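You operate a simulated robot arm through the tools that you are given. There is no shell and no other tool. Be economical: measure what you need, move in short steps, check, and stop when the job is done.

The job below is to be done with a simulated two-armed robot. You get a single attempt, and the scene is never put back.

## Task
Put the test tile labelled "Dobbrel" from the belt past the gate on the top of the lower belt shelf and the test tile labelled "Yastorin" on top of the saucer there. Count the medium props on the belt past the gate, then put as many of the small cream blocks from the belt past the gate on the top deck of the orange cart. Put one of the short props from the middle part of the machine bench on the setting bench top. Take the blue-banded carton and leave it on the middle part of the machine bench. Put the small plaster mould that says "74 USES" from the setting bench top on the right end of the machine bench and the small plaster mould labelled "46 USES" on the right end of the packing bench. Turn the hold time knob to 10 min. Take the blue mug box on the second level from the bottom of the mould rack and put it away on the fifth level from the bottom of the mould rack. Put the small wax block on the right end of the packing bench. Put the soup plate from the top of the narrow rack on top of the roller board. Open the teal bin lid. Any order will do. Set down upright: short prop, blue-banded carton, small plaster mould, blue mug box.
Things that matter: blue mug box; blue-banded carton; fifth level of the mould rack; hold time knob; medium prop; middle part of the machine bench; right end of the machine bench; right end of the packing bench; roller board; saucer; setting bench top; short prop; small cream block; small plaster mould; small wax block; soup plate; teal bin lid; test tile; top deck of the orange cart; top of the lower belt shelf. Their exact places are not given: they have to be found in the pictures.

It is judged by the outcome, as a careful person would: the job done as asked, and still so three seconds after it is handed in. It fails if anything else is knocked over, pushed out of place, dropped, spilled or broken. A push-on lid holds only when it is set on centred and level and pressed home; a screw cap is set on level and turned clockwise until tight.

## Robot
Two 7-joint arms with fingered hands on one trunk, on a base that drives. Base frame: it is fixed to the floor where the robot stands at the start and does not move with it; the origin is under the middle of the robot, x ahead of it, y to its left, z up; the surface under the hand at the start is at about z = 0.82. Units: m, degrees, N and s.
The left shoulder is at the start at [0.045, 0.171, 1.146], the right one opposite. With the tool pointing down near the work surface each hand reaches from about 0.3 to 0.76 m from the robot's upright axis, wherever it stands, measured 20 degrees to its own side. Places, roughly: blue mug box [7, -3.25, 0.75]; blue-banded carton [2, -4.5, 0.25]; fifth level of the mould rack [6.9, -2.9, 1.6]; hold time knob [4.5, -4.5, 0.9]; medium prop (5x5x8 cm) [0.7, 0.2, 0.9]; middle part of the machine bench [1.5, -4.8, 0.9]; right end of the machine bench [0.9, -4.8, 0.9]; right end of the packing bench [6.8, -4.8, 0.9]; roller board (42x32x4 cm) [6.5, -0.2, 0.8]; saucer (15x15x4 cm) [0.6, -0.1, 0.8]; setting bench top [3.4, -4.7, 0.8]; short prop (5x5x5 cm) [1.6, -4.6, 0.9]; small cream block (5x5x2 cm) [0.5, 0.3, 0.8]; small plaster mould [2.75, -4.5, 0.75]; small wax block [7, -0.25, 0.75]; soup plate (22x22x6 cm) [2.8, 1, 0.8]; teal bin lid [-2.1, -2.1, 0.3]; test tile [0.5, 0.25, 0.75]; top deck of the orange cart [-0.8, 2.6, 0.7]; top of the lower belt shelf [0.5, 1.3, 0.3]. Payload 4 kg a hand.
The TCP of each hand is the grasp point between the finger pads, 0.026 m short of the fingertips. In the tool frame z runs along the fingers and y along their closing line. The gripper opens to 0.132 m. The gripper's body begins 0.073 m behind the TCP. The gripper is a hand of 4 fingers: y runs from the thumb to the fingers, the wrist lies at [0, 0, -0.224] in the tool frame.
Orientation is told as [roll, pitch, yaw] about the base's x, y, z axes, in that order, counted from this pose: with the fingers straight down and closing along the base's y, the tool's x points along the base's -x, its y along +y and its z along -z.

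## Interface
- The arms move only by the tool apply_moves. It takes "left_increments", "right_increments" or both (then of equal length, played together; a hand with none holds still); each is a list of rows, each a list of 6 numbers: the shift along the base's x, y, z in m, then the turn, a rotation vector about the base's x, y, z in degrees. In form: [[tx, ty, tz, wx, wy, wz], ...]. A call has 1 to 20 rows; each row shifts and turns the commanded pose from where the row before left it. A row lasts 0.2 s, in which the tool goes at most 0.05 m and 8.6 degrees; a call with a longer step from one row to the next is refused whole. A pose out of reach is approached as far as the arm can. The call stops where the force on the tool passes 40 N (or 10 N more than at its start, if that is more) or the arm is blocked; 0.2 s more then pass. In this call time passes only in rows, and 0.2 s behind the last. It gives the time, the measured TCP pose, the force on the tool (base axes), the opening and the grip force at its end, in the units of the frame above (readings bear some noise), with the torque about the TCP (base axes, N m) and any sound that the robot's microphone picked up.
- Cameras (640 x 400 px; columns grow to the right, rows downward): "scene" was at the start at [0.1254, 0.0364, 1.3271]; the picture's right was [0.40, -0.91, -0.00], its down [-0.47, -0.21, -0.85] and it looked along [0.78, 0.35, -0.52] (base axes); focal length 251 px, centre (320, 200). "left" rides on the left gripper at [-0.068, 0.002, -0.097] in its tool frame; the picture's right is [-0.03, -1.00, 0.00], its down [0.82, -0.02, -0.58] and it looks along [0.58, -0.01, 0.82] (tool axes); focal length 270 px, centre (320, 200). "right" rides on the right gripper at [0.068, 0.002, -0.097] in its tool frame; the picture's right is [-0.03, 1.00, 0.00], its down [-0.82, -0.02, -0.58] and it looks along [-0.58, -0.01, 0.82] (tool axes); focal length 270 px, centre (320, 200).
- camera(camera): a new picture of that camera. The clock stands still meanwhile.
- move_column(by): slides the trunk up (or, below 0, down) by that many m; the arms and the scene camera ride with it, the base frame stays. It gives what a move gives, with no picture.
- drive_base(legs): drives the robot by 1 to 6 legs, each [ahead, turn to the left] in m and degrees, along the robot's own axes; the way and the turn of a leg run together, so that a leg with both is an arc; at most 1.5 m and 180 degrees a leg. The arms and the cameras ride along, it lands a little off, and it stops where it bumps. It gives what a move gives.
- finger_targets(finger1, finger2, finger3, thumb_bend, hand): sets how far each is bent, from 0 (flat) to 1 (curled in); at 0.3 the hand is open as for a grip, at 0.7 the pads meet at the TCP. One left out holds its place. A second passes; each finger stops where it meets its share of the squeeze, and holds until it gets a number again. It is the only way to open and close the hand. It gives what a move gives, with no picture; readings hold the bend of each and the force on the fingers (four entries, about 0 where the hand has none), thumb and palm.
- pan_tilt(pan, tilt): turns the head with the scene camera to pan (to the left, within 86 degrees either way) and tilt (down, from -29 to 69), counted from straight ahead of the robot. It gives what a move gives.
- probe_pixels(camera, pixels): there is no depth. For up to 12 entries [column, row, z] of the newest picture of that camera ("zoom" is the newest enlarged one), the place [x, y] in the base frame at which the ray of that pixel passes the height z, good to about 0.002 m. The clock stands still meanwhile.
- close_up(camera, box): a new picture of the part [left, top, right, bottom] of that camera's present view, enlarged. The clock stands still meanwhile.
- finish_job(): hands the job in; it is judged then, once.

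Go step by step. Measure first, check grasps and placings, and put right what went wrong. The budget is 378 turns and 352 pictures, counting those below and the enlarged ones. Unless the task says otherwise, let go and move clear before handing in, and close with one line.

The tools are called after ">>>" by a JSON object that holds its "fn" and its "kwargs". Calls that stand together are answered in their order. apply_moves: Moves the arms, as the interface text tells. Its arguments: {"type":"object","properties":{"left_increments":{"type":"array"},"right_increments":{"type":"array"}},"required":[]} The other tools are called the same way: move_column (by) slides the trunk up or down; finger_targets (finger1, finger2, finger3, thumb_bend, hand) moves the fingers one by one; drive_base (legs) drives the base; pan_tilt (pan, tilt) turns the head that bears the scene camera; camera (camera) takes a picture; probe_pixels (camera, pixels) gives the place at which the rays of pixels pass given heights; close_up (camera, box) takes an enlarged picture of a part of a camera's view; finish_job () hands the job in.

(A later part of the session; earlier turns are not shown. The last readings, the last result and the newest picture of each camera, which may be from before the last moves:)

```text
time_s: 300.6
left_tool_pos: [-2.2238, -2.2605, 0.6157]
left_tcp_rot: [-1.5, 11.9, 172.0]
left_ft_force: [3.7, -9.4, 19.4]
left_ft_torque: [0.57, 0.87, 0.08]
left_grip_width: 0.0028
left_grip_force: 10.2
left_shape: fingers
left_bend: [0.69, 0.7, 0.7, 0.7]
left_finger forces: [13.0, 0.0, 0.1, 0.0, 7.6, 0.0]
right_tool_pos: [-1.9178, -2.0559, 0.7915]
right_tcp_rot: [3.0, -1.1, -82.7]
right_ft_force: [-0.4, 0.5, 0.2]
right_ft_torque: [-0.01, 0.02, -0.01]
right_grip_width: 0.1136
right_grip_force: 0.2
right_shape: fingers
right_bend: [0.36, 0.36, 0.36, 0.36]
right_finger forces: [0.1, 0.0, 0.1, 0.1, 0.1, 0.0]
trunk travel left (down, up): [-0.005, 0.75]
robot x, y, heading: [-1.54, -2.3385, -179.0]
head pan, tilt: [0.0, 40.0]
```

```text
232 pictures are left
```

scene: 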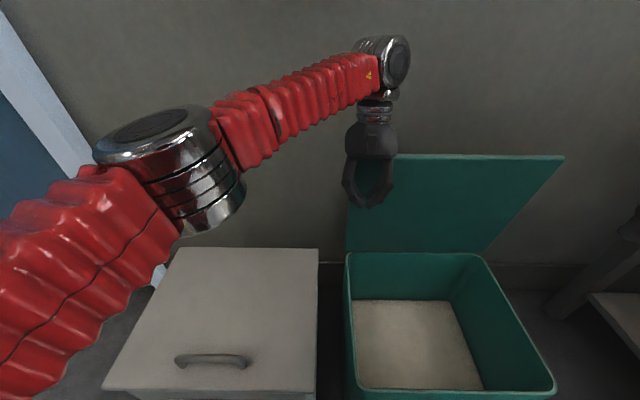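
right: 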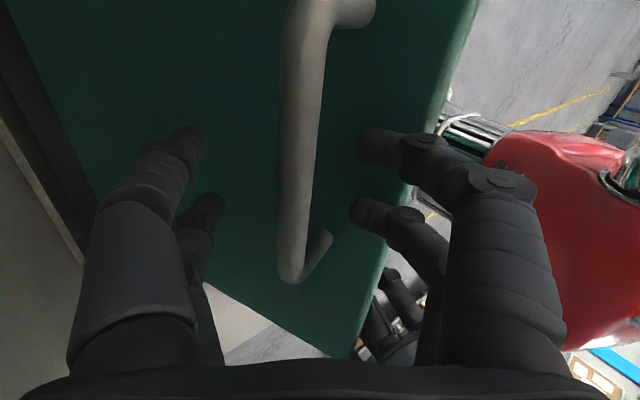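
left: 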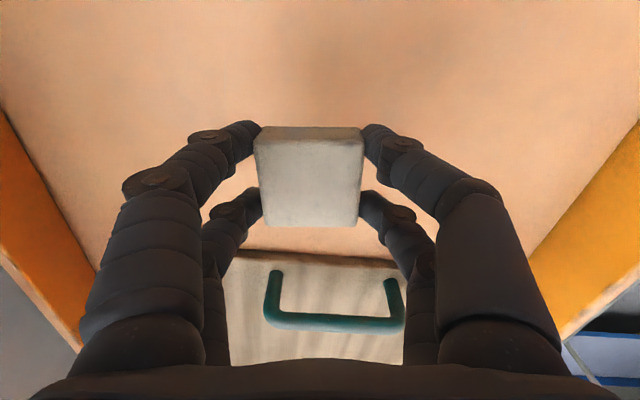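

Lid is near vertical. Push a bit more to find its rest.

>>> {"fn": "apply_moves", "kwargs": {"left_increments": [[-0.015, 0, -0.005, 0, 0, 0], [-0.015, 0, 0, 0, 0, 0], [-0.015, 0, 0, 0, 0, 0], [-0.015, 0, 0, 0, 0, 0]]}}

>>> {"fn": "camera", "kwargs": {"camera": "scene"}}

```text
time_s: 301.2
left_tool_pos: [-2.2632, -2.2986, 0.6166]
left_tcp_rot: [-3.8, 13.1, 174.9]
left_ft_force: [31.7, 14.0, 1.4]
left_ft_torque: [-0.75, 1.99, -1.48]
left_grip_width: 0.0028
left_grip_force: 15.5
left_shape: fingers
left_bend: [0.7, 0.7, 0.7, 0.7]
left_finger forces: [0.1, 0.0, 0.0, 0.0, 31.6, 0.1]
left hand out of reach, approached as far as the arm can: row 2
right_tool_pos: [-1.9185, -2.0541, 0.7904]
right_tcp_rot: [3.0, -1.0, -82.7]
right_ft_force: [0.1, -0.9, -0.3]
right_ft_torque: [0.02, -0.01, -0.01]
right_grip_width: 0.1133
right_grip_force: 0.0
right_shape: fingers
right_bend: [0.36, 0.36, 0.36, 0.36]
right_finger forces: [0.0, 0.0, 0.1, 0.0, 0.0, 0.0]
trunk travel left (down, up): [-0.005, 0.75]
robot x, y, heading: [-1.5378, -2.3386, -179.2]
head pan, tilt: [0.0, 40.0]
stopped in row 2 (left hand): the force on the tool passed its limit at 83 N (the readings are from after the stop); the commanded pose is now the measured one
```

```text
231 pictures are left
```

scene: 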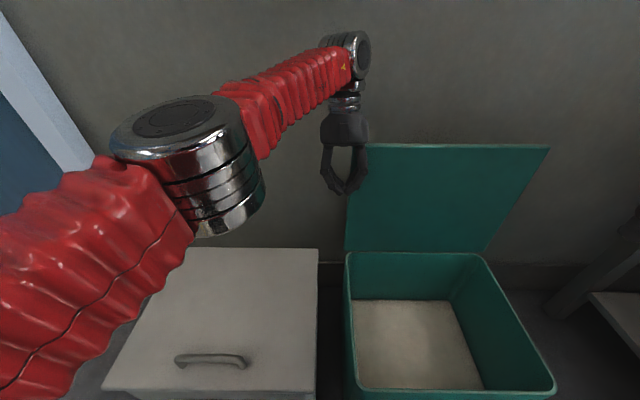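

The hand is slipping off the lid's side edge. Check lid angle by probing, then ease off the hand.

>>> {"fn": "probe_pixels", "kwargs": {"camera": "scene", "pixels": [[550, 147, 0.69], [550, 147, 0.66], [480, 253, 0.35], [346, 250, 0.35], [366, 144, 0.69]]}}

>>> {"fn": "apply_moves", "kwargs": {"left_increments": [[0.02, 0, 0, 0, 0, 0], [0.02, 0, 0, 0, 0, 0], [0.02, 0, 0, 0, 0, 0]]}}

>>> {"fn": "camera", "kwargs": {"camera": "scene"}}

```text
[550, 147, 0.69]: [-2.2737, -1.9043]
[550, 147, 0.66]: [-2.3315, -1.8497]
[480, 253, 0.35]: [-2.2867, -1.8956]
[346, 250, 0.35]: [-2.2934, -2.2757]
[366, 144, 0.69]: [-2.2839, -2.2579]
```

```text
time_s: 302.0
left_tool_pos: [-2.2033, -2.2973, 0.6161]
left_tcp_rot: [-3.4, 12.7, 175.0]
left_ft_force: [0.9, -0.1, 0.5]
left_ft_torque: [0.02, -0.01, -0.01]
left_grip_width: 0.0014
left_grip_force: 0.0
left_shape: fingers
left_bend: [0.7, 0.7, 0.7, 0.7]
left_finger forces: [0.1, 0.1, 0.0, 0.0, 0.0, 0.0]
right_tool_pos: [-1.9197, -2.0553, 0.7913]
right_tcp_rot: [3.2, -1.0, -82.7]
right_ft_force: [-0.4, 0.8, 0.2]
right_ft_torque: [-0.03, 0.02, 0.0]
right_grip_width: 0.1132
right_grip_force: 0.1
right_shape: fingers
right_bend: [0.36, 0.36, 0.36, 0.36]
right_finger forces: [0.0, 0.0, 0.0, 0.0, 0.0, 0.0]
trunk travel left (down, up): [-0.005, 0.75]
robot x, y, heading: [-1.5371, -2.3413, -178.8]
head pan, tilt: [0.0, 40.0]
```

```text
230 pictures are left
```

scene: 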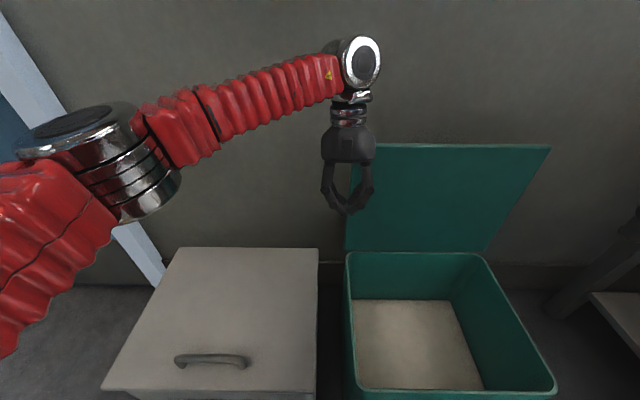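

The lid stays open by itself at ~90°. Back away, raise the trunk, and tuck both arms.

>>> {"fn": "drive_base", "kwargs": {"legs": [[-0.5, 0]]}}

>>> {"fn": "move_column", "kwargs": {"by": 0.37}}

>>> {"fn": "apply_moves", "kwargs": {"left_increments": [[0.03, -0.02, 0.02, 0, -4, 0], [0.04, -0.02, 0.02, 0, -4, 0], [0.04, -0.02, 0.01, 0, -4, 0], [0.04, -0.02, 0.01, 0, 0, 0], [0.04, -0.02, 0.01, 0, 0, 0], [0.03, -0.02, 0.01, 0, 0, 0], [0, 0, 0, 0, 0, 0], [0, 0, 0, 0, 0, 0], [0, 0, 0, 0, 0, 0], [0, 0, 0, 0, 0, 0], [0, 0, 0, 0, 0, 0]], "right_increments": [[0, 0, 0, 0, 0, -8.4], [0, 0, 0, 0, 0, -8.4], [0, 0, 0, 0, 0, -8.4], [0, 0, 0, 0, 0, -8.4], [0, 0, 0, 0, 0, -8.4], [0, 0, 0, 0, 0, -8.4], [0, 0, 0, 0, 0, -8.4], [0, 0, 0, 0, 0, -8.4], [0, 0, 0, 0, 0, -8.4], [0, 0, 0, 0, 0, -8.4], [0, 0, 0, 0, 0, -8.4]]}}

>>> {"fn": "camera", "kwargs": {"camera": "scene"}}

```text
time_s: 304.9
left_tool_pos: [-1.7117, -2.2889, 0.6162]
left_tcp_rot: [-3.4, 12.7, 175.0]
left_ft_force: [0.8, -1.0, 0.6]
left_ft_torque: [-0.03, 0.01, 0.0]
left_grip_width: 0.001
left_grip_force: 0.1
left_shape: fingers
left_bend: [0.7, 0.7, 0.7, 0.7]
left_finger forces: [0.0, 0.0, 0.0, 0.1, 0.1, 0.1]
right_tool_pos: [-1.4289, -2.0475, 0.7902]
right_tcp_rot: [3.2, -1.1, -82.6]
right_ft_force: [-0.4, -0.8, -0.1]
right_ft_torque: [-0.03, -0.01, -0.01]
right_grip_width: 0.113
right_grip_force: 0.0
right_shape: fingers
right_bend: [0.36, 0.36, 0.36, 0.36]
right_finger forces: [0.1, 0.0, 0.1, 0.1, 0.0, 0.1]
trunk travel left (down, up): [-0.005, 0.75]
robot x, y, heading: [-1.0481, -2.3277, -178.8]
head pan, tilt: [0.0, 40.0]
```

```text
time_s: 308.5
left_tool_pos: [-1.6753, -2.2898, 1.1241]
left_tcp_rot: [-2.1, -0.5, 175.2]
left_ft_force: [0.2, -0.7, 0.2]
left_ft_torque: [0.0, 0.0, -0.01]
left_grip_width: 0.0011
left_grip_force: 0.0
left_shape: fingers
left_bend: [0.7, 0.7, 0.7, 0.7]
left_finger forces: [0.0, 0.1, 0.0, 0.1, 0.0, 0.0]
right_tool_pos: [-1.429, -2.0477, 1.1597]
right_tcp_rot: [3.2, -1.0, -82.6]
right_ft_force: [-0.2, 1.3, -0.8]
right_ft_torque: [-0.01, 0.01, 0.01]
right_grip_width: 0.1133
right_grip_force: 0.1
right_shape: fingers
right_bend: [0.36, 0.36, 0.36, 0.36]
right_finger forces: [0.0, 0.1, 0.0, 0.1, 0.0, 0.1]
trunk travel left (down, up): [-0.375, 0.38]
robot x, y, heading: [-1.0434, -2.3278, -179.1]
head pan, tilt: [0.0, 40.0]
```

```text
time_s: 310.9
left_tool_pos: [-1.4552, -2.4109, 1.2047]
left_tcp_rot: [-3.1, 11.4, 175.1]
left_ft_force: [-1.3, -1.1, 0.1]
left_ft_torque: [-0.02, 0.01, -0.01]
left_grip_width: 0.0009
left_grip_force: 0.1
left_shape: fingers
left_bend: [0.7, 0.7, 0.7, 0.7]
left_finger forces: [0.1, 0.0, 0.0, 0.0, 0.0, 0.1]
right_tool_pos: [-1.4271, -2.0487, 1.1607]
right_tcp_rot: [3.1, -1.0, -175.1]
right_ft_force: [0.3, 0.4, 1.0]
right_ft_torque: [-0.02, 0.01, 0.0]
right_grip_width: 0.1133
right_grip_force: 0.0
right_shape: fingers
right_bend: [0.36, 0.36, 0.36, 0.36]
right_finger forces: [0.0, 0.1, 0.1, 0.0, 0.1, 0.0]
trunk travel left (down, up): [-0.375, 0.38]
robot x, y, heading: [-1.0456, -2.3315, -179.1]
head pan, tilt: [0.0, 40.0]
```

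```text
229 pictures are left
```

scene: 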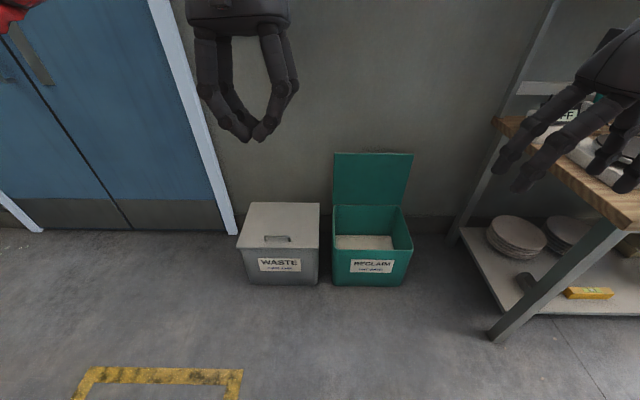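

Lid stays open (370,180). Now head to the machine bench: turn left, testing two 30° legs in one call.

>>> {"fn": "drive_base", "kwargs": {"legs": [[0, 30], [0.1, 0], [0, 30]]}}

```text
time_s: 315.2
left_tool_pos: [-1.286, -2.7729, 1.2054]
left_tcp_rot: [-3.1, 11.3, -127.6]
left_ft_force: [0.5, 0.0, 0.2]
left_ft_torque: [0.04, 0.08, 0.01]
left_grip_width: 0.0009
left_grip_force: 0.1
left_shape: fingers
left_bend: [0.7, 0.7, 0.7, 0.7]
left_finger forces: [0.0, 0.1, 0.0, 0.1, 0.1, 0.0]
right_tool_pos: [-1.5759, -2.552, 1.1634]
right_tcp_rot: [3.0, -0.9, -117.8]
right_ft_force: [0.4, 0.7, 0.1]
right_ft_torque: [-0.02, 0.07, -0.01]
right_grip_width: 0.1133
right_grip_force: 0.0
right_shape: fingers
right_bend: [0.36, 0.36, 0.36, 0.36]
right_finger forces: [0.0, 0.0, 0.0, 0.0, 0.0, 0.1]
trunk travel left (down, up): [-0.375, 0.38]
robot x, y, heading: [-1.1782, -2.3585, -119.8]
head pan, tilt: [0.0, 40.0]
stopped in leg 3: the robot was blocked; the commanded pose is now the measured one
```

>>> {"fn": "drive_base", "kwargs": {"legs": [[0, 28], [0.05, 0], [0, 28]]}}

>>> {"fn": "drive_base", "kwargs": {"legs": [[0, 30]]}}

>>> {"fn": "pan_tilt", "kwargs": {"pan": 0, "tilt": 20}}

>>> {"fn": "camera", "kwargs": {"camera": "scene"}}

```text
time_s: 319.2
left_tool_pos: [-0.9049, -2.7334, 1.2048]
left_tcp_rot: [-3.0, 11.4, -72.5]
left_ft_force: [-0.6, 0.2, 0.8]
left_ft_torque: [-0.02, 0.03, 0.0]
left_grip_width: 0.0007
left_grip_force: 0.1
left_shape: fingers
left_bend: [0.7, 0.7, 0.7, 0.7]
left_finger forces: [0.1, 0.1, 0.1, 0.0, 0.1, 0.0]
right_tool_pos: [-1.2483, -2.8477, 1.1626]
right_tcp_rot: [3.1, -1.0, -62.4]
right_ft_force: [-0.7, -0.6, 1.1]
right_ft_torque: [0.01, 0.04, -0.01]
right_grip_width: 0.1135
right_grip_force: 0.0
right_shape: fingers
right_bend: [0.36, 0.36, 0.36, 0.36]
right_finger forces: [0.0, 0.1, 0.1, 0.1, 0.0, 0.0]
trunk travel left (down, up): [-0.375, 0.38]
robot x, y, heading: [-1.2182, -2.4264, -64.7]
head pan, tilt: [0.0, 40.0]
```

```text
time_s: 321.3
left_tool_pos: [-0.7911, -2.5332, 1.2058]
left_tcp_rot: [-3.0, 11.4, -42.4]
left_ft_force: [0.0, 0.6, 0.5]
left_ft_torque: [0.02, 0.01, -0.01]
left_grip_width: 0.0013
left_grip_force: 0.0
left_shape: fingers
left_bend: [0.7, 0.7, 0.7, 0.7]
left_finger forces: [0.0, 0.0, 0.0, 0.1, 0.1, 0.0]
right_tool_pos: [-1.0317, -2.8059, 1.1625]
right_tcp_rot: [3.0, -0.9, -32.6]
right_ft_force: [0.6, -0.4, -0.2]
right_ft_torque: [0.02, 0.01, -0.01]
right_grip_width: 0.1134
right_grip_force: 0.0
right_shape: fingers
right_bend: [0.36, 0.36, 0.36, 0.36]
right_finger forces: [0.0, 0.1, 0.0, 0.0, 0.1, 0.1]
trunk travel left (down, up): [-0.375, 0.38]
robot x, y, heading: [-1.2356, -2.4512, -34.8]
head pan, tilt: [0.0, 40.0]
```

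```text
time_s: 322.1
left_tool_pos: [-0.7924, -2.536, 1.2073]
left_tcp_rot: [-2.9, 11.4, -42.5]
left_ft_force: [-0.2, 0.1, -0.1]
left_ft_torque: [0.04, -0.05, -0.04]
left_grip_width: 0.0011
left_grip_force: 0.0
left_shape: fingers
left_bend: [0.7, 0.7, 0.7, 0.7]
left_finger forces: [0.1, 0.1, 0.0, 0.1, 0.1, 0.0]
right_tool_pos: [-1.033, -2.8065, 1.1624]
right_tcp_rot: [3.2, -0.9, -32.7]
right_ft_force: [0.3, -0.9, -1.4]
right_ft_torque: [0.0, 0.0, -0.01]
right_grip_width: 0.1134
right_grip_force: 0.0
right_shape: fingers
right_bend: [0.36, 0.36, 0.36, 0.36]
right_finger forces: [0.0, 0.1, 0.0, 0.0, 0.1, 0.0]
trunk travel left (down, up): [-0.375, 0.38]
robot x, y, heading: [-1.2399, -2.4528, -35.0]
head pan, tilt: [0.0, 20.0]
```

```text
228 pictures are left
```

scene: 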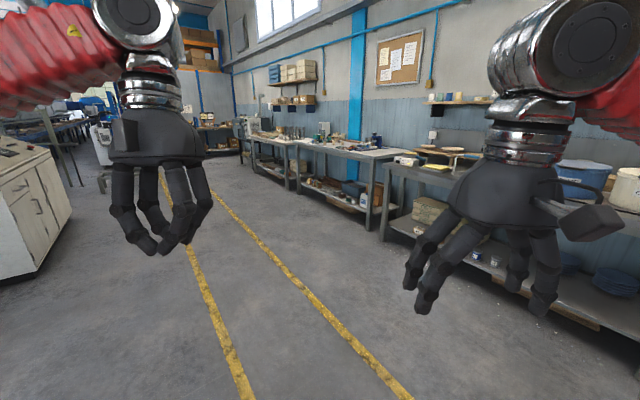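

Clear aisle. Drive 2.4 m toward the machine bench and look.

>>> {"fn": "drive_base", "kwargs": {"legs": [[1.2, 0], [1.1, 0]]}}

>>> {"fn": "drive_base", "kwargs": {"legs": [[0, -28], [0.03, 0], [0, -27]]}}

>>> {"fn": "pan_tilt", "kwargs": {"pan": 0, "tilt": 30}}

>>> {"fn": "camera", "kwargs": {"camera": "scene"}}

>>> {"fn": "pan_tilt", "kwargs": {"pan": 55, "tilt": 25}}

>>> {"fn": "camera", "kwargs": {"camera": "scene"}}

```text
time_s: 333.6
left_tool_pos: [1.1024, -3.8402, 1.2061]
left_tcp_rot: [-3.0, 11.4, -42.4]
left_ft_force: [0.1, 0.2, 0.5]
left_ft_torque: [0.01, 0.03, 0.0]
left_grip_width: 0.001
left_grip_force: 0.0
left_shape: fingers
left_bend: [0.7, 0.7, 0.7, 0.7]
left_finger forces: [0.0, 0.1, 0.0, 0.0, 0.0, 0.0]
right_tool_pos: [0.8604, -4.1125, 1.1627]
right_tcp_rot: [3.2, -1.0, -32.4]
right_ft_force: [0.6, -0.1, -0.6]
right_ft_torque: [0.0, 0.01, 0.03]
right_grip_width: 0.1133
right_grip_force: 0.0
right_shape: fingers
right_bend: [0.36, 0.36, 0.36, 0.36]
right_finger forces: [0.1, 0.0, 0.0, 0.1, 0.0, 0.0]
trunk travel left (down, up): [-0.375, 0.38]
robot x, y, heading: [0.6567, -3.7554, -34.8]
head pan, tilt: [0.0, 20.0]
```

```text
time_s: 337.9
left_tool_pos: [0.852, -4.1991, 1.2082]
left_tcp_rot: [-2.7, 11.4, -97.0]
left_ft_force: [-1.2, 0.7, 1.2]
left_ft_torque: [-0.03, -0.11, -0.03]
left_grip_width: 0.0009
left_grip_force: 0.1
left_shape: fingers
left_bend: [0.7, 0.7, 0.7, 0.7]
left_finger forces: [0.0, 0.0, 0.1, 0.0, 0.1, 0.0]
right_tool_pos: [0.4896, -4.1579, 1.1631]
right_tcp_rot: [3.4, -1.1, -87.5]
right_ft_force: [-0.2, -0.6, 0.7]
right_ft_torque: [0.0, -0.05, -0.01]
right_grip_width: 0.1131
right_grip_force: 0.0
right_shape: fingers
right_bend: [0.36, 0.36, 0.36, 0.36]
right_finger forces: [0.1, 0.1, 0.0, 0.0, 0.1, 0.0]
trunk travel left (down, up): [-0.375, 0.38]
robot x, y, heading: [0.7161, -3.7919, -88.8]
head pan, tilt: [0.0, 20.0]
stopped in leg 3: the robot was blocked; the commanded pose is now the measured one
```

```text
time_s: 338.6
left_tool_pos: [0.8576, -4.1991, 1.2075]
left_tcp_rot: [-2.9, 11.4, -96.9]
left_ft_force: [0.7, -0.6, 0.1]
left_ft_torque: [-0.01, -0.08, -0.02]
left_grip_width: 0.001
left_grip_force: 0.1
left_shape: fingers
left_bend: [0.7, 0.7, 0.7, 0.7]
left_finger forces: [0.0, 0.0, 0.0, 0.0, 0.0, 0.1]
right_tool_pos: [0.4964, -4.1576, 1.164]
right_tcp_rot: [3.1, -1.1, -87.2]
right_ft_force: [-0.2, -0.5, 0.6]
right_ft_torque: [0.0, -0.05, -0.01]
right_grip_width: 0.1137
right_grip_force: 0.1
right_shape: fingers
right_bend: [0.36, 0.36, 0.36, 0.36]
right_finger forces: [0.0, 0.0, 0.0, 0.1, 0.0, 0.0]
trunk travel left (down, up): [-0.375, 0.38]
robot x, y, heading: [0.7167, -3.7871, -88.8]
head pan, tilt: [0.0, 30.0]
```

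```text
227 pictures are left
```

scene: 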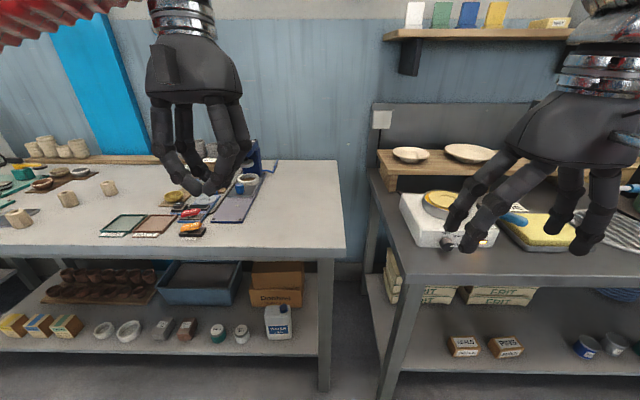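

```text
time_s: 339.8
left_tool_pos: [0.8577, -4.1999, 1.2083]
left_tcp_rot: [-3.0, 11.4, -97.0]
left_ft_force: [0.1, -0.5, 0.8]
left_ft_torque: [-0.01, -0.01, 0.0]
left_grip_width: 0.001
left_grip_force: 0.0
left_shape: fingers
left_bend: [0.7, 0.7, 0.7, 0.7]
left_finger forces: [0.1, 0.0, 0.1, 0.0, 0.0, 0.0]
right_tool_pos: [0.4963, -4.1567, 1.1638]
right_tcp_rot: [3.1, -1.1, -87.2]
right_ft_force: [-0.7, 0.8, 0.7]
right_ft_torque: [0.01, 0.01, 0.01]
right_grip_width: 0.1133
right_grip_force: 0.1
right_shape: fingers
right_bend: [0.36, 0.36, 0.36, 0.36]
right_finger forces: [0.0, 0.0, 0.1, 0.0, 0.1, 0.0]
trunk travel left (down, up): [-0.375, 0.38]
robot x, y, heading: [0.7116, -3.7853, -89.1]
head pan, tilt: [55.0, 25.0]
```

```text
226 pictures are left
```

scene: 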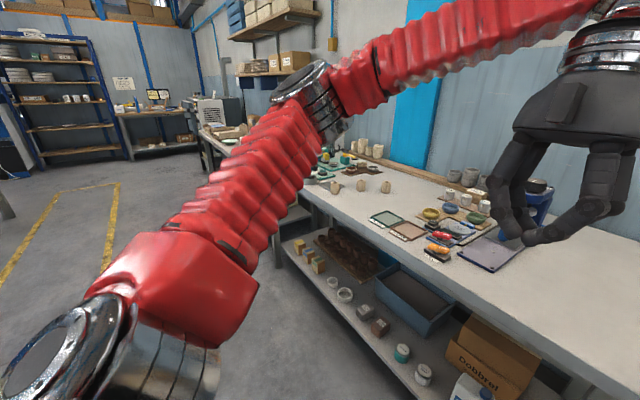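

The machine bench is in front-left; small props stand near (65,200) in the first view, and banded cartons on the lower shelf (15–65,325). Take close-ups before moving.

>>> {"fn": "pan_tilt", "kwargs": {"pan": 35, "tilt": 35}}

>>> {"fn": "camera", "kwargs": {"camera": "scene"}}

>>> {"fn": "close_up", "kwargs": {"camera": "scene", "box": [130, 130, 450, 330]}}

```text
time_s: 340.6
left_tool_pos: [0.8574, -4.199, 1.2077]
left_tcp_rot: [-3.1, 11.4, -96.9]
left_ft_force: [-0.3, -0.1, 0.4]
left_ft_torque: [0.0, 0.0, 0.03]
left_grip_width: 0.001
left_grip_force: 0.2
left_shape: fingers
left_bend: [0.7, 0.7, 0.7, 0.7]
left_finger forces: [0.0, 0.1, 0.0, 0.0, 0.0, 0.0]
right_tool_pos: [0.4967, -4.1577, 1.1638]
right_tcp_rot: [3.1, -1.1, -87.2]
right_ft_force: [-0.1, -0.5, -0.3]
right_ft_torque: [-0.03, -0.01, -0.02]
right_grip_width: 0.1135
right_grip_force: 0.0
right_shape: fingers
right_bend: [0.36, 0.36, 0.36, 0.36]
right_finger forces: [0.1, 0.0, 0.0, 0.0, 0.0, 0.0]
trunk travel left (down, up): [-0.375, 0.38]
robot x, y, heading: [0.7168, -3.7862, -88.7]
head pan, tilt: [35.0, 35.0]
```

```text
225 pictures are left
```

scene: 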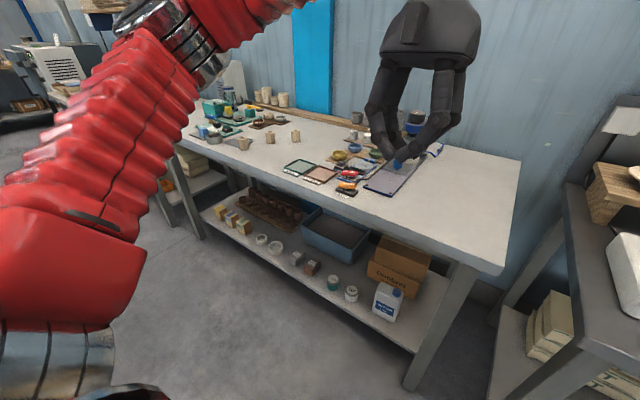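

```text
2.00 times, centred on (290, 230) of scene
```

zoom: 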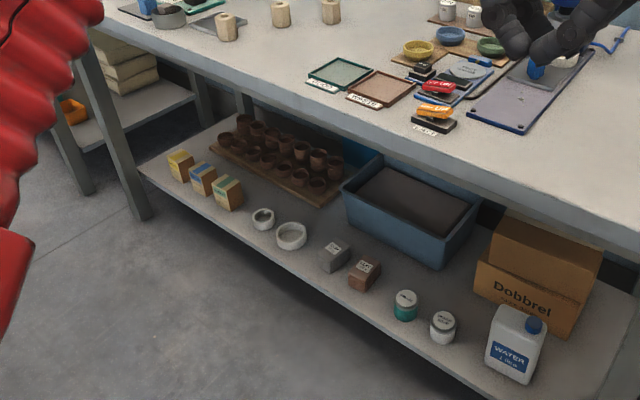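

>>> {"fn": "probe_pixels", "kwargs": {"camera": "zoom", "pixels": [[227, 40, 0.87], [281, 26, 0.87], [331, 23, 0.87], [203, 192, 0.25], [182, 181, 0.25], [230, 208, 0.25], [100, 30, 0.86], [440, 150, 0.86]]}}

>>> {"fn": "probe_pixels", "kwargs": {"camera": "scene", "pixels": [[497, 272, 0.87], [520, 160, 0.87], [180, 143, 0.87], [448, 160, 0.87], [405, 385, 0.0]]}}

```text
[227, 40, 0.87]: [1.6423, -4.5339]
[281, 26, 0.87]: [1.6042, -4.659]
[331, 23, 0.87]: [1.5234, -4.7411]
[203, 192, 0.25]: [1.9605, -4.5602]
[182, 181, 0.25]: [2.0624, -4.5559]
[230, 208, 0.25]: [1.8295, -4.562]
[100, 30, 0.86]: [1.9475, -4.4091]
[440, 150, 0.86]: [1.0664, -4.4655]
```

```text
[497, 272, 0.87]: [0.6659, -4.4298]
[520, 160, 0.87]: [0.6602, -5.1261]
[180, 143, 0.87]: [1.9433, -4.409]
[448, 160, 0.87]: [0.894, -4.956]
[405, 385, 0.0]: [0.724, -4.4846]
```

Bench: front y −4.43, x 0.66–2.1, top ~0.87. Props near (1.6, −4.6), blue-banded carton near (1.96, −4.56) on the lower shelf. Reposition to about (1.75, −4.0).

>>> {"fn": "drive_base", "kwargs": {"legs": [[-0.25, 0], [0, 28], [0.03, 0], [0, 28]]}}

>>> {"fn": "drive_base", "kwargs": {"legs": [[0, 26], [0.93, 0]]}}

>>> {"fn": "drive_base", "kwargs": {"legs": [[0, -28], [0.03, 0], [0, -28]]}}

```text
time_s: 346.0
left_tool_pos: [1.1488, -3.6802, 1.2073]
left_tcp_rot: [-3.1, 11.4, -41.1]
left_ft_force: [0.0, -0.1, -0.3]
left_ft_torque: [-0.01, -0.06, -0.02]
left_grip_width: 0.001
left_grip_force: 0.0
left_shape: fingers
left_bend: [0.7, 0.7, 0.7, 0.7]
left_finger forces: [0.0, 0.0, 0.1, 0.0, 0.1, 0.0]
right_tool_pos: [0.9131, -3.9595, 1.1647]
right_tcp_rot: [3.1, -1.1, -31.2]
right_ft_force: [-0.2, 0.0, 0.0]
right_ft_torque: [0.0, -0.04, 0.0]
right_grip_width: 0.1136
right_grip_force: 0.0
right_shape: fingers
right_bend: [0.36, 0.36, 0.36, 0.36]
right_finger forces: [0.0, 0.0, 0.0, 0.0, 0.0, 0.1]
trunk travel left (down, up): [-0.375, 0.38]
robot x, y, heading: [0.7024, -3.6067, -32.8]
head pan, tilt: [35.0, 35.0]
```

```text
time_s: 352.5
left_tool_pos: [2.0792, -3.5887, 1.2073]
left_tcp_rot: [-3.1, 11.4, -14.9]
left_ft_force: [0.2, 0.4, -0.1]
left_ft_torque: [-0.01, 0.03, 0.03]
left_grip_width: 0.0011
left_grip_force: 0.1
left_shape: fingers
left_bend: [0.7, 0.7, 0.7, 0.7]
left_finger forces: [0.0, 0.0, 0.0, 0.1, 0.0, 0.0]
right_tool_pos: [1.9897, -3.9409, 1.1656]
right_tcp_rot: [3.2, -1.2, -5.1]
right_ft_force: [0.7, 0.3, 0.1]
right_ft_torque: [0.01, 0.04, 0.0]
right_grip_width: 0.1132
right_grip_force: 0.1
right_shape: fingers
right_bend: [0.36, 0.36, 0.36, 0.36]
right_finger forces: [0.1, 0.0, 0.0, 0.0, 0.0, 0.0]
trunk travel left (down, up): [-0.375, 0.38]
robot x, y, heading: [1.6453, -3.717, -6.6]
head pan, tilt: [35.0, 35.0]
```

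```text
time_s: 356.5
left_tool_pos: [2.0188, -4.0225, 1.2081]
left_tcp_rot: [-3.0, 11.3, -70.8]
left_ft_force: [0.3, 0.4, -0.2]
left_ft_torque: [0.0, 0.03, -0.05]
left_grip_width: 0.0012
left_grip_force: 0.0
left_shape: fingers
left_bend: [0.7, 0.7, 0.7, 0.7]
left_finger forces: [0.0, 0.0, 0.1, 0.0, 0.0, 0.0]
right_tool_pos: [1.6771, -4.1464, 1.1643]
right_tcp_rot: [3.1, -1.2, -61.2]
right_ft_force: [-0.6, 0.7, -0.3]
right_ft_torque: [0.01, 0.02, -0.02]
right_grip_width: 0.1134
right_grip_force: 0.1
right_shape: fingers
right_bend: [0.36, 0.36, 0.36, 0.36]
right_finger forces: [0.0, 0.1, 0.1, 0.0, 0.0, 0.0]
trunk travel left (down, up): [-0.375, 0.38]
robot x, y, heading: [1.709, -3.7169, -62.7]
head pan, tilt: [35.0, 35.0]
```

>>> {"fn": "drive_base", "kwargs": {"legs": [[0, -27]]}}

>>> {"fn": "pan_tilt", "kwargs": {"pan": 0, "tilt": 40}}

>>> {"fn": "camera", "kwargs": {"camera": "scene"}}

```text
time_s: 358.4
left_tool_pos: [1.8432, -4.1314, 1.2086]
left_tcp_rot: [-3.0, 11.4, -98.0]
left_ft_force: [-0.5, -0.2, -1.0]
left_ft_torque: [-0.01, 0.01, -0.02]
left_grip_width: 0.0007
left_grip_force: 0.1
left_shape: fingers
left_bend: [0.7, 0.7, 0.7, 0.7]
left_finger forces: [0.0, 0.1, 0.0, 0.0, 0.0, 0.0]
right_tool_pos: [1.484, -4.084, 1.1665]
right_tcp_rot: [3.1, -1.2, -88.2]
right_ft_force: [-0.2, -0.6, 0.4]
right_ft_torque: [0.03, -0.02, 0.01]
right_grip_width: 0.1131
right_grip_force: 0.1
right_shape: fingers
right_bend: [0.36, 0.36, 0.36, 0.36]
right_finger forces: [0.0, 0.0, 0.1, 0.0, 0.0, 0.0]
trunk travel left (down, up): [-0.375, 0.38]
robot x, y, heading: [1.7437, -3.7172, -89.8]
head pan, tilt: [35.0, 35.0]
```

```text
time_s: 359.4
left_tool_pos: [1.8427, -4.1292, 1.2101]
left_tcp_rot: [-2.9, 11.4, -98.0]
left_ft_force: [0.7, -0.1, -0.6]
left_ft_torque: [0.03, 0.0, -0.03]
left_grip_width: 0.001
left_grip_force: 0.0
left_shape: fingers
left_bend: [0.7, 0.7, 0.7, 0.7]
left_finger forces: [0.1, 0.1, 0.1, 0.0, 0.0, 0.1]
right_tool_pos: [1.4839, -4.0817, 1.1666]
right_tcp_rot: [3.3, -1.2, -88.3]
right_ft_force: [-0.2, -0.4, 0.3]
right_ft_torque: [-0.03, -0.02, 0.04]
right_grip_width: 0.1131
right_grip_force: 0.1
right_shape: fingers
right_bend: [0.36, 0.36, 0.36, 0.36]
right_finger forces: [0.0, 0.0, 0.1, 0.1, 0.1, 0.0]
trunk travel left (down, up): [-0.375, 0.38]
robot x, y, heading: [1.7386, -3.7141, -89.7]
head pan, tilt: [0.0, 40.0]
```

```text
223 pictures are left
```

scene: 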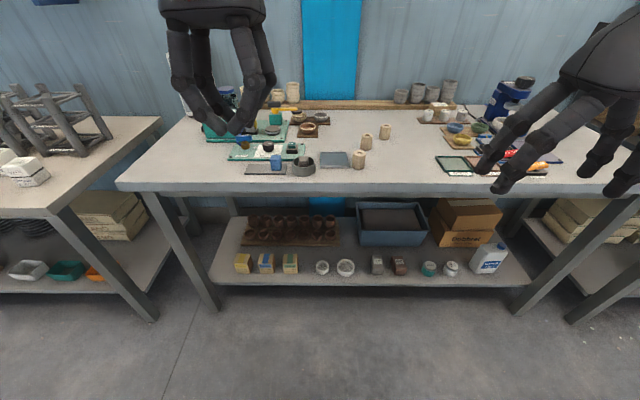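

>>> {"fn": "close_up", "kwargs": {"camera": "scene", "box": [220, 230, 380, 290]}}

>>> {"fn": "close_up", "kwargs": {"camera": "scene", "box": [300, 90, 480, 190]}}

>>> {"fn": "probe_pixels", "kwargs": {"camera": "scene", "pixels": [[259, 272, 0.25], [273, 272, 0.25], [213, 282, 0.25], [527, 282, 0.25], [120, 188, 0.87], [357, 168, 0.87], [367, 148, 0.87], [385, 138, 0.87], [212, 308, 0.0]]}}

```text
4.00 times, centred on (300, 260) of scene
```

zoom: 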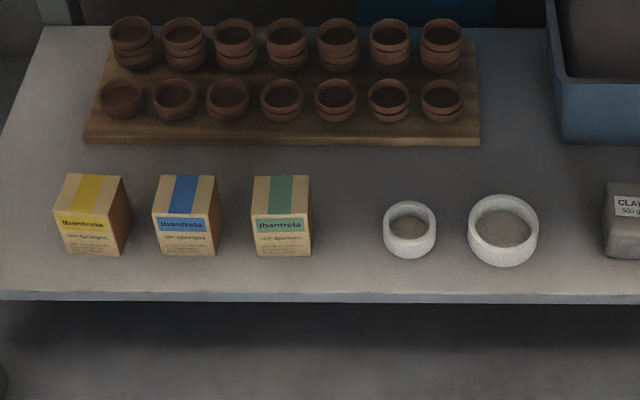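

```text
3.56 times, centred on (390, 140) of scene
```

zoom: 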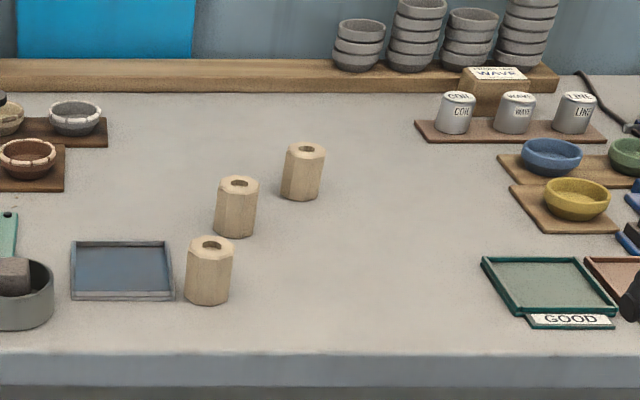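

```text
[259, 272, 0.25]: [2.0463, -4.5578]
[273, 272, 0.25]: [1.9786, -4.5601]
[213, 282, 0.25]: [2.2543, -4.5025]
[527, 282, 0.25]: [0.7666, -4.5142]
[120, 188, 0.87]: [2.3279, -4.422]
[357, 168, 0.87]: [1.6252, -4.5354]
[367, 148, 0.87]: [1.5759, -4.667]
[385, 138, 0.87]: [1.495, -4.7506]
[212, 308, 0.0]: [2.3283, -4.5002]
```

Blue-banded carton (266,263) and three short props identified. Lower the trunk here, open the left hand and bring it low in front of the shelf.

>>> {"fn": "move_column", "kwargs": {"by": -0.37}}

>>> {"fn": "finger_targets", "kwargs": {"hand": "left", "finger1": 0.34, "finger2": 0.34, "finger3": 0.34, "thumb_bend": 0.34}}

>>> {"fn": "apply_moves", "kwargs": {"left_increments": [[0.03, 0, -0.02, -5, 0, 3], [0.03, 0, -0.03, -5, 0, 3], [0.03, 0, -0.035, -2, -1, 2], [0.03, 0, -0.035, 0, 0, 0], [0.03, 0, -0.035, 0, 0, 0], [0.02, 0, -0.045, 0, 0, 0], [0, 0, -0.045, 0, 0, 0], [0, 0, -0.045, 0, 0, 0], [0, 0, -0.045, 0, 0, 0]]}}

>>> {"fn": "camera", "kwargs": {"camera": "scene"}}

>>> {"fn": "camera", "kwargs": {"camera": "left"}}

```text
time_s: 363.0
left_tool_pos: [1.8443, -4.13, 0.8402]
left_tcp_rot: [-3.0, 11.3, -98.0]
left_ft_force: [0.5, 0.0, 0.2]
left_ft_torque: [0.0, -0.04, 0.03]
left_grip_width: 0.0008
left_grip_force: 0.0
left_shape: fingers
left_bend: [0.7, 0.7, 0.7, 0.7]
left_finger forces: [0.1, 0.1, 0.1, 0.0, 0.0, 0.0]
right_tool_pos: [1.4841, -4.0813, 0.7976]
right_tcp_rot: [3.1, -1.3, -88.3]
right_ft_force: [0.1, 0.3, 0.7]
right_ft_torque: [0.0, 0.01, 0.0]
right_grip_width: 0.1134
right_grip_force: 0.1
right_shape: fingers
right_bend: [0.36, 0.36, 0.36, 0.36]
right_finger forces: [0.0, 0.0, 0.1, 0.0, 0.1, 0.1]
trunk travel left (down, up): [-0.005, 0.75]
robot x, y, heading: [1.741, -3.7132, -89.4]
head pan, tilt: [0.0, 40.0]
```

```text
time_s: 364.0
left_tool_pos: [1.8454, -4.1296, 0.8394]
left_tcp_rot: [-3.0, 11.4, -98.0]
left_ft_force: [-0.4, -0.3, -0.2]
left_ft_torque: [0.0, 0.01, 0.01]
left_grip_width: 0.1193
left_grip_force: 0.1
left_shape: fingers
left_bend: [0.34, 0.34, 0.34, 0.34]
left_finger forces: [0.0, 0.0, 0.0, 0.0, 0.1, 0.0]
right_tool_pos: [1.484, -4.0828, 0.7975]
right_tcp_rot: [3.1, -1.3, -88.2]
right_ft_force: [-0.3, 0.1, -0.1]
right_ft_torque: [0.04, -0.02, 0.03]
right_grip_width: 0.1134
right_grip_force: 0.1
right_shape: fingers
right_bend: [0.36, 0.36, 0.36, 0.36]
right_finger forces: [0.0, 0.1, 0.0, 0.1, 0.0, 0.0]
trunk travel left (down, up): [-0.005, 0.75]
robot x, y, heading: [1.7431, -3.7181, -89.6]
head pan, tilt: [0.0, 40.0]
```

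```text
time_s: 366.0
left_tool_pos: [2.0181, -4.1445, 0.5058]
left_tcp_rot: [-1.1, -0.5, -89.9]
left_ft_force: [0.1, 0.2, -0.3]
left_ft_torque: [-0.02, 0.0, 0.01]
left_grip_width: 0.1198
left_grip_force: 0.1
left_shape: fingers
left_bend: [0.34, 0.34, 0.34, 0.34]
left_finger forces: [0.1, 0.1, 0.0, 0.0, 0.0, 0.0]
left hand out of reach, approached as far as the arm can: row 7, 8
right_tool_pos: [1.4839, -4.0825, 0.797]
right_tcp_rot: [3.1, -1.2, -88.2]
right_ft_force: [-0.6, 0.2, -0.3]
right_ft_torque: [0.01, -0.01, 0.0]
right_grip_width: 0.1131
right_grip_force: 0.0
right_shape: fingers
right_bend: [0.36, 0.36, 0.36, 0.36]
right_finger forces: [0.0, 0.1, 0.0, 0.1, 0.0, 0.0]
trunk travel left (down, up): [-0.005, 0.75]
robot x, y, heading: [1.7433, -3.7118, -89.4]
head pan, tilt: [0.0, 40.0]
```

```text
220 pictures are left
```

scene: 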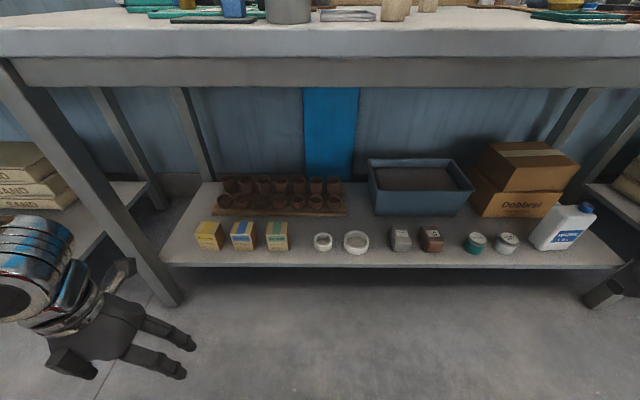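

```text
219 pictures are left
```

left: 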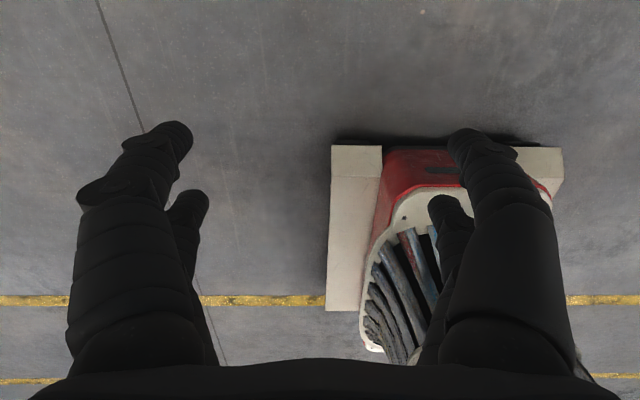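

>>> {"fn": "close_up", "kwargs": {"camera": "scene", "box": [180, 200, 340, 280]}}

>>> {"fn": "probe_pixels", "kwargs": {"camera": "zoom", "pixels": [[212, 198, 0.25], [290, 196, 0.25], [212, 198, 0.21], [290, 196, 0.21], [200, 88, 0.3], [290, 88, 0.3], [290, 263, 0.25], [290, 263, 0.21]]}}

```text
4.00 times, centred on (260, 240) of scene
```

zoom: 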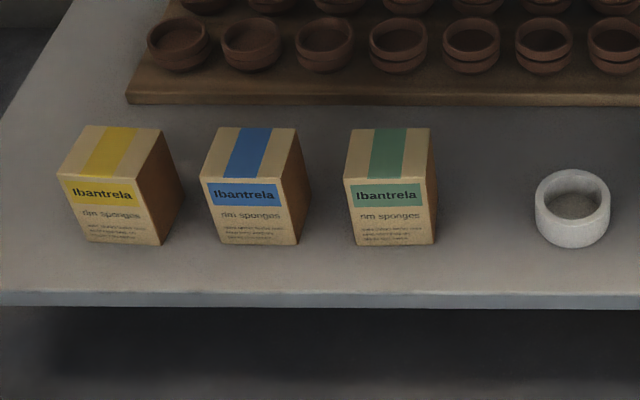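

```text
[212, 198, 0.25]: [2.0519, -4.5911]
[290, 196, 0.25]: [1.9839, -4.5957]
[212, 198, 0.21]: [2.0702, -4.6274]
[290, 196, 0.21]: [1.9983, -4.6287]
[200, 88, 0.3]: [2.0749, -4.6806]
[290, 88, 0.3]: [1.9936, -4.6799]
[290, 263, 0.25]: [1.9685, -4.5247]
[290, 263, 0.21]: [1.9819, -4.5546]
```

>>> {"fn": "probe_pixels", "kwargs": {"camera": "zoom", "pixels": [[220, 243, 0.25], [298, 245, 0.25], [220, 243, 0.22], [298, 245, 0.22], [310, 208, 0.25], [199, 178, 0.32], [285, 182, 0.32], [215, 127, 0.32], [300, 128, 0.32], [290, 292, 0.25]]}}

```text
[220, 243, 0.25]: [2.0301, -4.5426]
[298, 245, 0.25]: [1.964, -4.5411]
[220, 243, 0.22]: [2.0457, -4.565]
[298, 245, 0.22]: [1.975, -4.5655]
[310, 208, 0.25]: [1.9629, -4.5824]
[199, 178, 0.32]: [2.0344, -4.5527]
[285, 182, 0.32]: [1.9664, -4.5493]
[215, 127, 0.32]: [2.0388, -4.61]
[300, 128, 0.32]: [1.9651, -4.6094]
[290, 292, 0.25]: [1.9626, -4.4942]
```

Triangulated: carton bottom z≈0.20, centre ≈(2.02, −4.62), about 7×6×8 cm. I'll grip it front-to-back: turn the left hand −90° and approach.

>>> {"fn": "apply_moves", "kwargs": {"left_increments": [[0, 0, 0, 0, 0, -8.2], [0, 0, 0, 0, 0, -8.2], [0, 0, 0, 0, 0, -8.2], [0, 0, 0, 0, 0, -8.2], [0, 0, 0, 0, 0, -8.2], [0, 0, 0, 0, 0, -8.2], [0, 0, 0, 0, 0, -8.2], [0, 0, 0, 0, 0, -8.2], [0, 0, 0, 0, 0, -8.2], [0, 0, 0, 0, 0, -8.2], [0, 0, 0, 0, 0, -8]]}}

>>> {"fn": "apply_moves", "kwargs": {"left_increments": [[0, -0.03, -0.03, 0, 0, 0], [0, -0.03, -0.03, 0, 0, 0], [0, -0.03, -0.03, 0, 0, 0], [0, -0.03, -0.03, 0, 0, 0], [0, -0.03, -0.02, 0, 0, 0]]}}

>>> {"fn": "camera", "kwargs": {"camera": "left"}}

>>> {"fn": "camera", "kwargs": {"camera": "scene"}}

```text
time_s: 368.4
left_tool_pos: [2.0162, -4.1445, 0.5074]
left_tcp_rot: [-1.1, -0.7, 179.8]
left_ft_force: [-0.2, 0.3, -0.9]
left_ft_torque: [-0.01, 0.01, -0.01]
left_grip_width: 0.1194
left_grip_force: 0.0
left_shape: fingers
left_bend: [0.34, 0.34, 0.34, 0.34]
left_finger forces: [0.1, 0.0, 0.1, 0.0, 0.0, 0.0]
right_tool_pos: [1.483, -4.0813, 0.7968]
right_tcp_rot: [3.0, -1.1, -88.3]
right_ft_force: [0.0, 0.6, -0.2]
right_ft_torque: [0.04, 0.0, -0.01]
right_grip_width: 0.1131
right_grip_force: 0.0
right_shape: fingers
right_bend: [0.36, 0.36, 0.36, 0.36]
right_finger forces: [0.1, 0.1, 0.0, 0.1, 0.0, 0.0]
trunk travel left (down, up): [-0.005, 0.75]
robot x, y, heading: [1.7392, -3.7184, -89.6]
head pan, tilt: [0.0, 40.0]
```

```text
time_s: 369.6
left_tool_pos: [2.017, -4.2967, 0.3661]
left_tcp_rot: [-1.1, -0.6, -179.9]
left_ft_force: [-0.7, 0.8, 0.1]
left_ft_torque: [0.0, 0.06, 0.0]
left_grip_width: 0.1195
left_grip_force: 0.1
left_shape: fingers
left_bend: [0.34, 0.34, 0.34, 0.34]
left_finger forces: [0.0, 0.0, 0.0, 0.0, 0.0, 0.1]
right_tool_pos: [1.4826, -4.0813, 0.7977]
right_tcp_rot: [3.0, -1.2, -88.3]
right_ft_force: [-0.2, -0.3, -0.2]
right_ft_torque: [-0.01, 0.01, 0.03]
right_grip_width: 0.1133
right_grip_force: 0.2
right_shape: fingers
right_bend: [0.36, 0.36, 0.36, 0.36]
right_finger forces: [0.0, 0.0, 0.0, 0.1, 0.0, 0.0]
trunk travel left (down, up): [-0.005, 0.75]
robot x, y, heading: [1.7412, -3.7152, -89.7]
head pan, tilt: [0.0, 40.0]
```

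```text
217 pictures are left
```

left: 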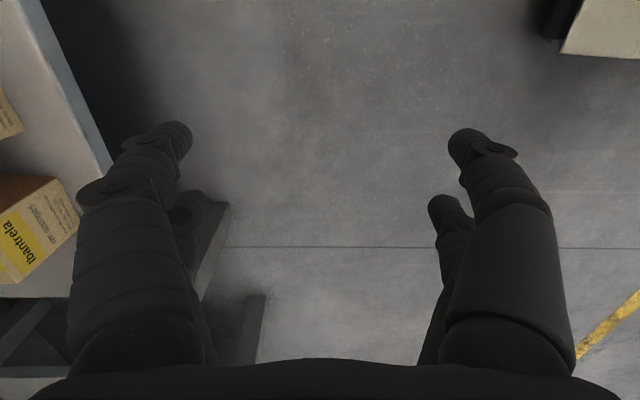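

```text
216 pictures are left
```

scene: 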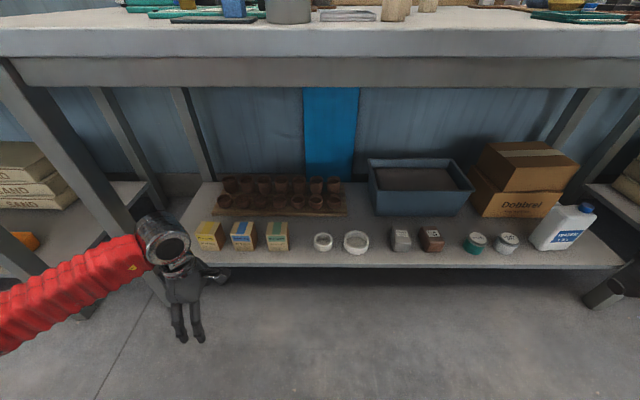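

Path is clear. Drive 0.15 m forward and then reach in over the carton.

>>> {"fn": "drive_base", "kwargs": {"legs": [[0.15, 0]]}}

>>> {"fn": "apply_moves", "kwargs": {"left_increments": [[0, -0.04, 0, 0, 0, 0], [0, -0.04, 0, 0, 0, 0], [0, -0.04, 0, 0, 0, 0]]}}

>>> {"fn": "camera", "kwargs": {"camera": "left"}}

>>> {"fn": "camera", "kwargs": {"camera": "scene"}}

```text
time_s: 371.0
left_tool_pos: [2.0165, -4.449, 0.3667]
left_tcp_rot: [-1.2, -0.7, 179.8]
left_ft_force: [0.5, 0.3, 0.4]
left_ft_torque: [0.02, -0.01, 0.04]
left_grip_width: 0.1197
left_grip_force: 0.1
left_shape: fingers
left_bend: [0.34, 0.34, 0.34, 0.34]
left_finger forces: [0.1, 0.1, 0.0, 0.0, 0.0, 0.1]
right_tool_pos: [1.4837, -4.2325, 0.7966]
right_tcp_rot: [3.1, -1.3, -88.5]
right_ft_force: [0.5, 0.3, 0.8]
right_ft_torque: [0.0, 0.0, 0.02]
right_grip_width: 0.1134
right_grip_force: 0.1
right_shape: fingers
right_bend: [0.36, 0.36, 0.36, 0.36]
right_finger forces: [0.1, 0.1, 0.0, 0.0, 0.0, 0.1]
trunk travel left (down, up): [-0.005, 0.75]
robot x, y, heading: [1.7392, -3.8714, -89.8]
head pan, tilt: [0.0, 40.0]
```

```text
time_s: 371.8
left_tool_pos: [2.0135, -4.5666, 0.3664]
left_tcp_rot: [-1.0, -0.6, 179.9]
left_ft_force: [1.1, -0.2, -0.2]
left_ft_torque: [-0.01, 0.0, 0.0]
left_grip_width: 0.1198
left_grip_force: 0.0
left_shape: fingers
left_bend: [0.34, 0.34, 0.34, 0.34]
left_finger forces: [0.1, 0.1, 0.1, 0.0, 0.1, 0.1]
right_tool_pos: [1.4833, -4.2319, 0.7989]
right_tcp_rot: [3.1, -1.1, -88.5]
right_ft_force: [0.9, 0.5, -0.3]
right_ft_torque: [-0.05, 0.02, 0.0]
right_grip_width: 0.1133
right_grip_force: 0.1
right_shape: fingers
right_bend: [0.36, 0.36, 0.36, 0.36]
right_finger forces: [0.1, 0.0, 0.0, 0.1, 0.1, 0.1]
trunk travel left (down, up): [-0.005, 0.75]
robot x, y, heading: [1.7411, -3.8656, -90.0]
head pan, tilt: [0.0, 40.0]
```

```text
215 pictures are left
```

left: 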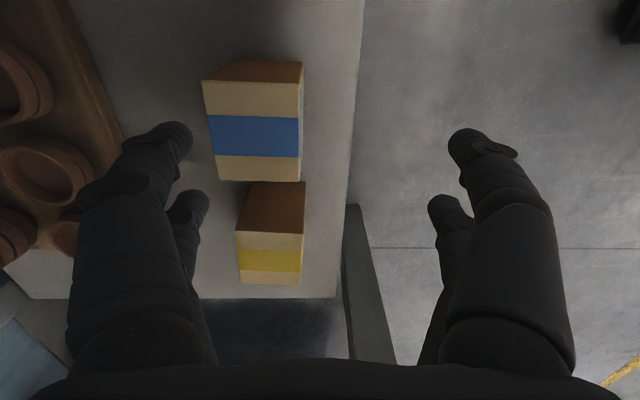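

```text
214 pictures are left
```

scene: 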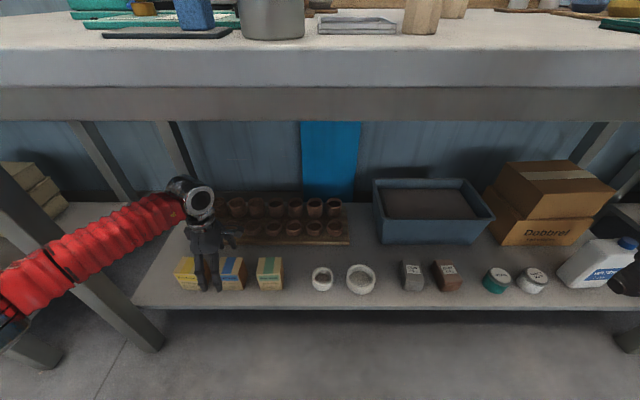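

Carton centre is 47 mm deeper (pixel 253 vs 320). Shift, descend, grip.

>>> {"fn": "apply_moves", "kwargs": {"left_increments": [[0, -0.024, 0, 0, 0, 0], [0, -0.023, 0, 0, 0, 0], [0, 0, -0.04, 0, 0, 0], [0, 0, -0.04, 0, 0, 0], [0, 0, -0.028, 0, 0, 0]]}}

>>> {"fn": "camera", "kwargs": {"camera": "left"}}

```text
time_s: 373.0
left_tool_pos: [2.0149, -4.6155, 0.2601]
left_tcp_rot: [-1.2, -0.6, 180.0]
left_ft_force: [0.1, 0.2, 0.2]
left_ft_torque: [0.02, -0.01, 0.0]
left_grip_width: 0.1196
left_grip_force: 0.0
left_shape: fingers
left_bend: [0.34, 0.34, 0.34, 0.34]
left_finger forces: [0.1, 0.0, 0.1, 0.0, 0.0, 0.0]
right_tool_pos: [1.4835, -4.2332, 0.7966]
right_tcp_rot: [3.0, -1.2, -88.5]
right_ft_force: [-0.3, 0.4, -0.1]
right_ft_torque: [0.03, 0.03, 0.03]
right_grip_width: 0.1135
right_grip_force: 0.0
right_shape: fingers
right_bend: [0.36, 0.36, 0.36, 0.36]
right_finger forces: [0.0, 0.0, 0.1, 0.0, 0.0, 0.1]
trunk travel left (down, up): [-0.005, 0.75]
robot x, y, heading: [1.7436, -3.8654, -89.8]
head pan, tilt: [0.0, 40.0]
```

```text
213 pictures are left
```

left: 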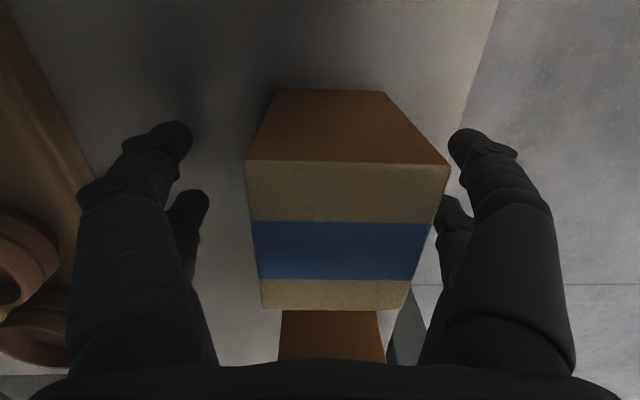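

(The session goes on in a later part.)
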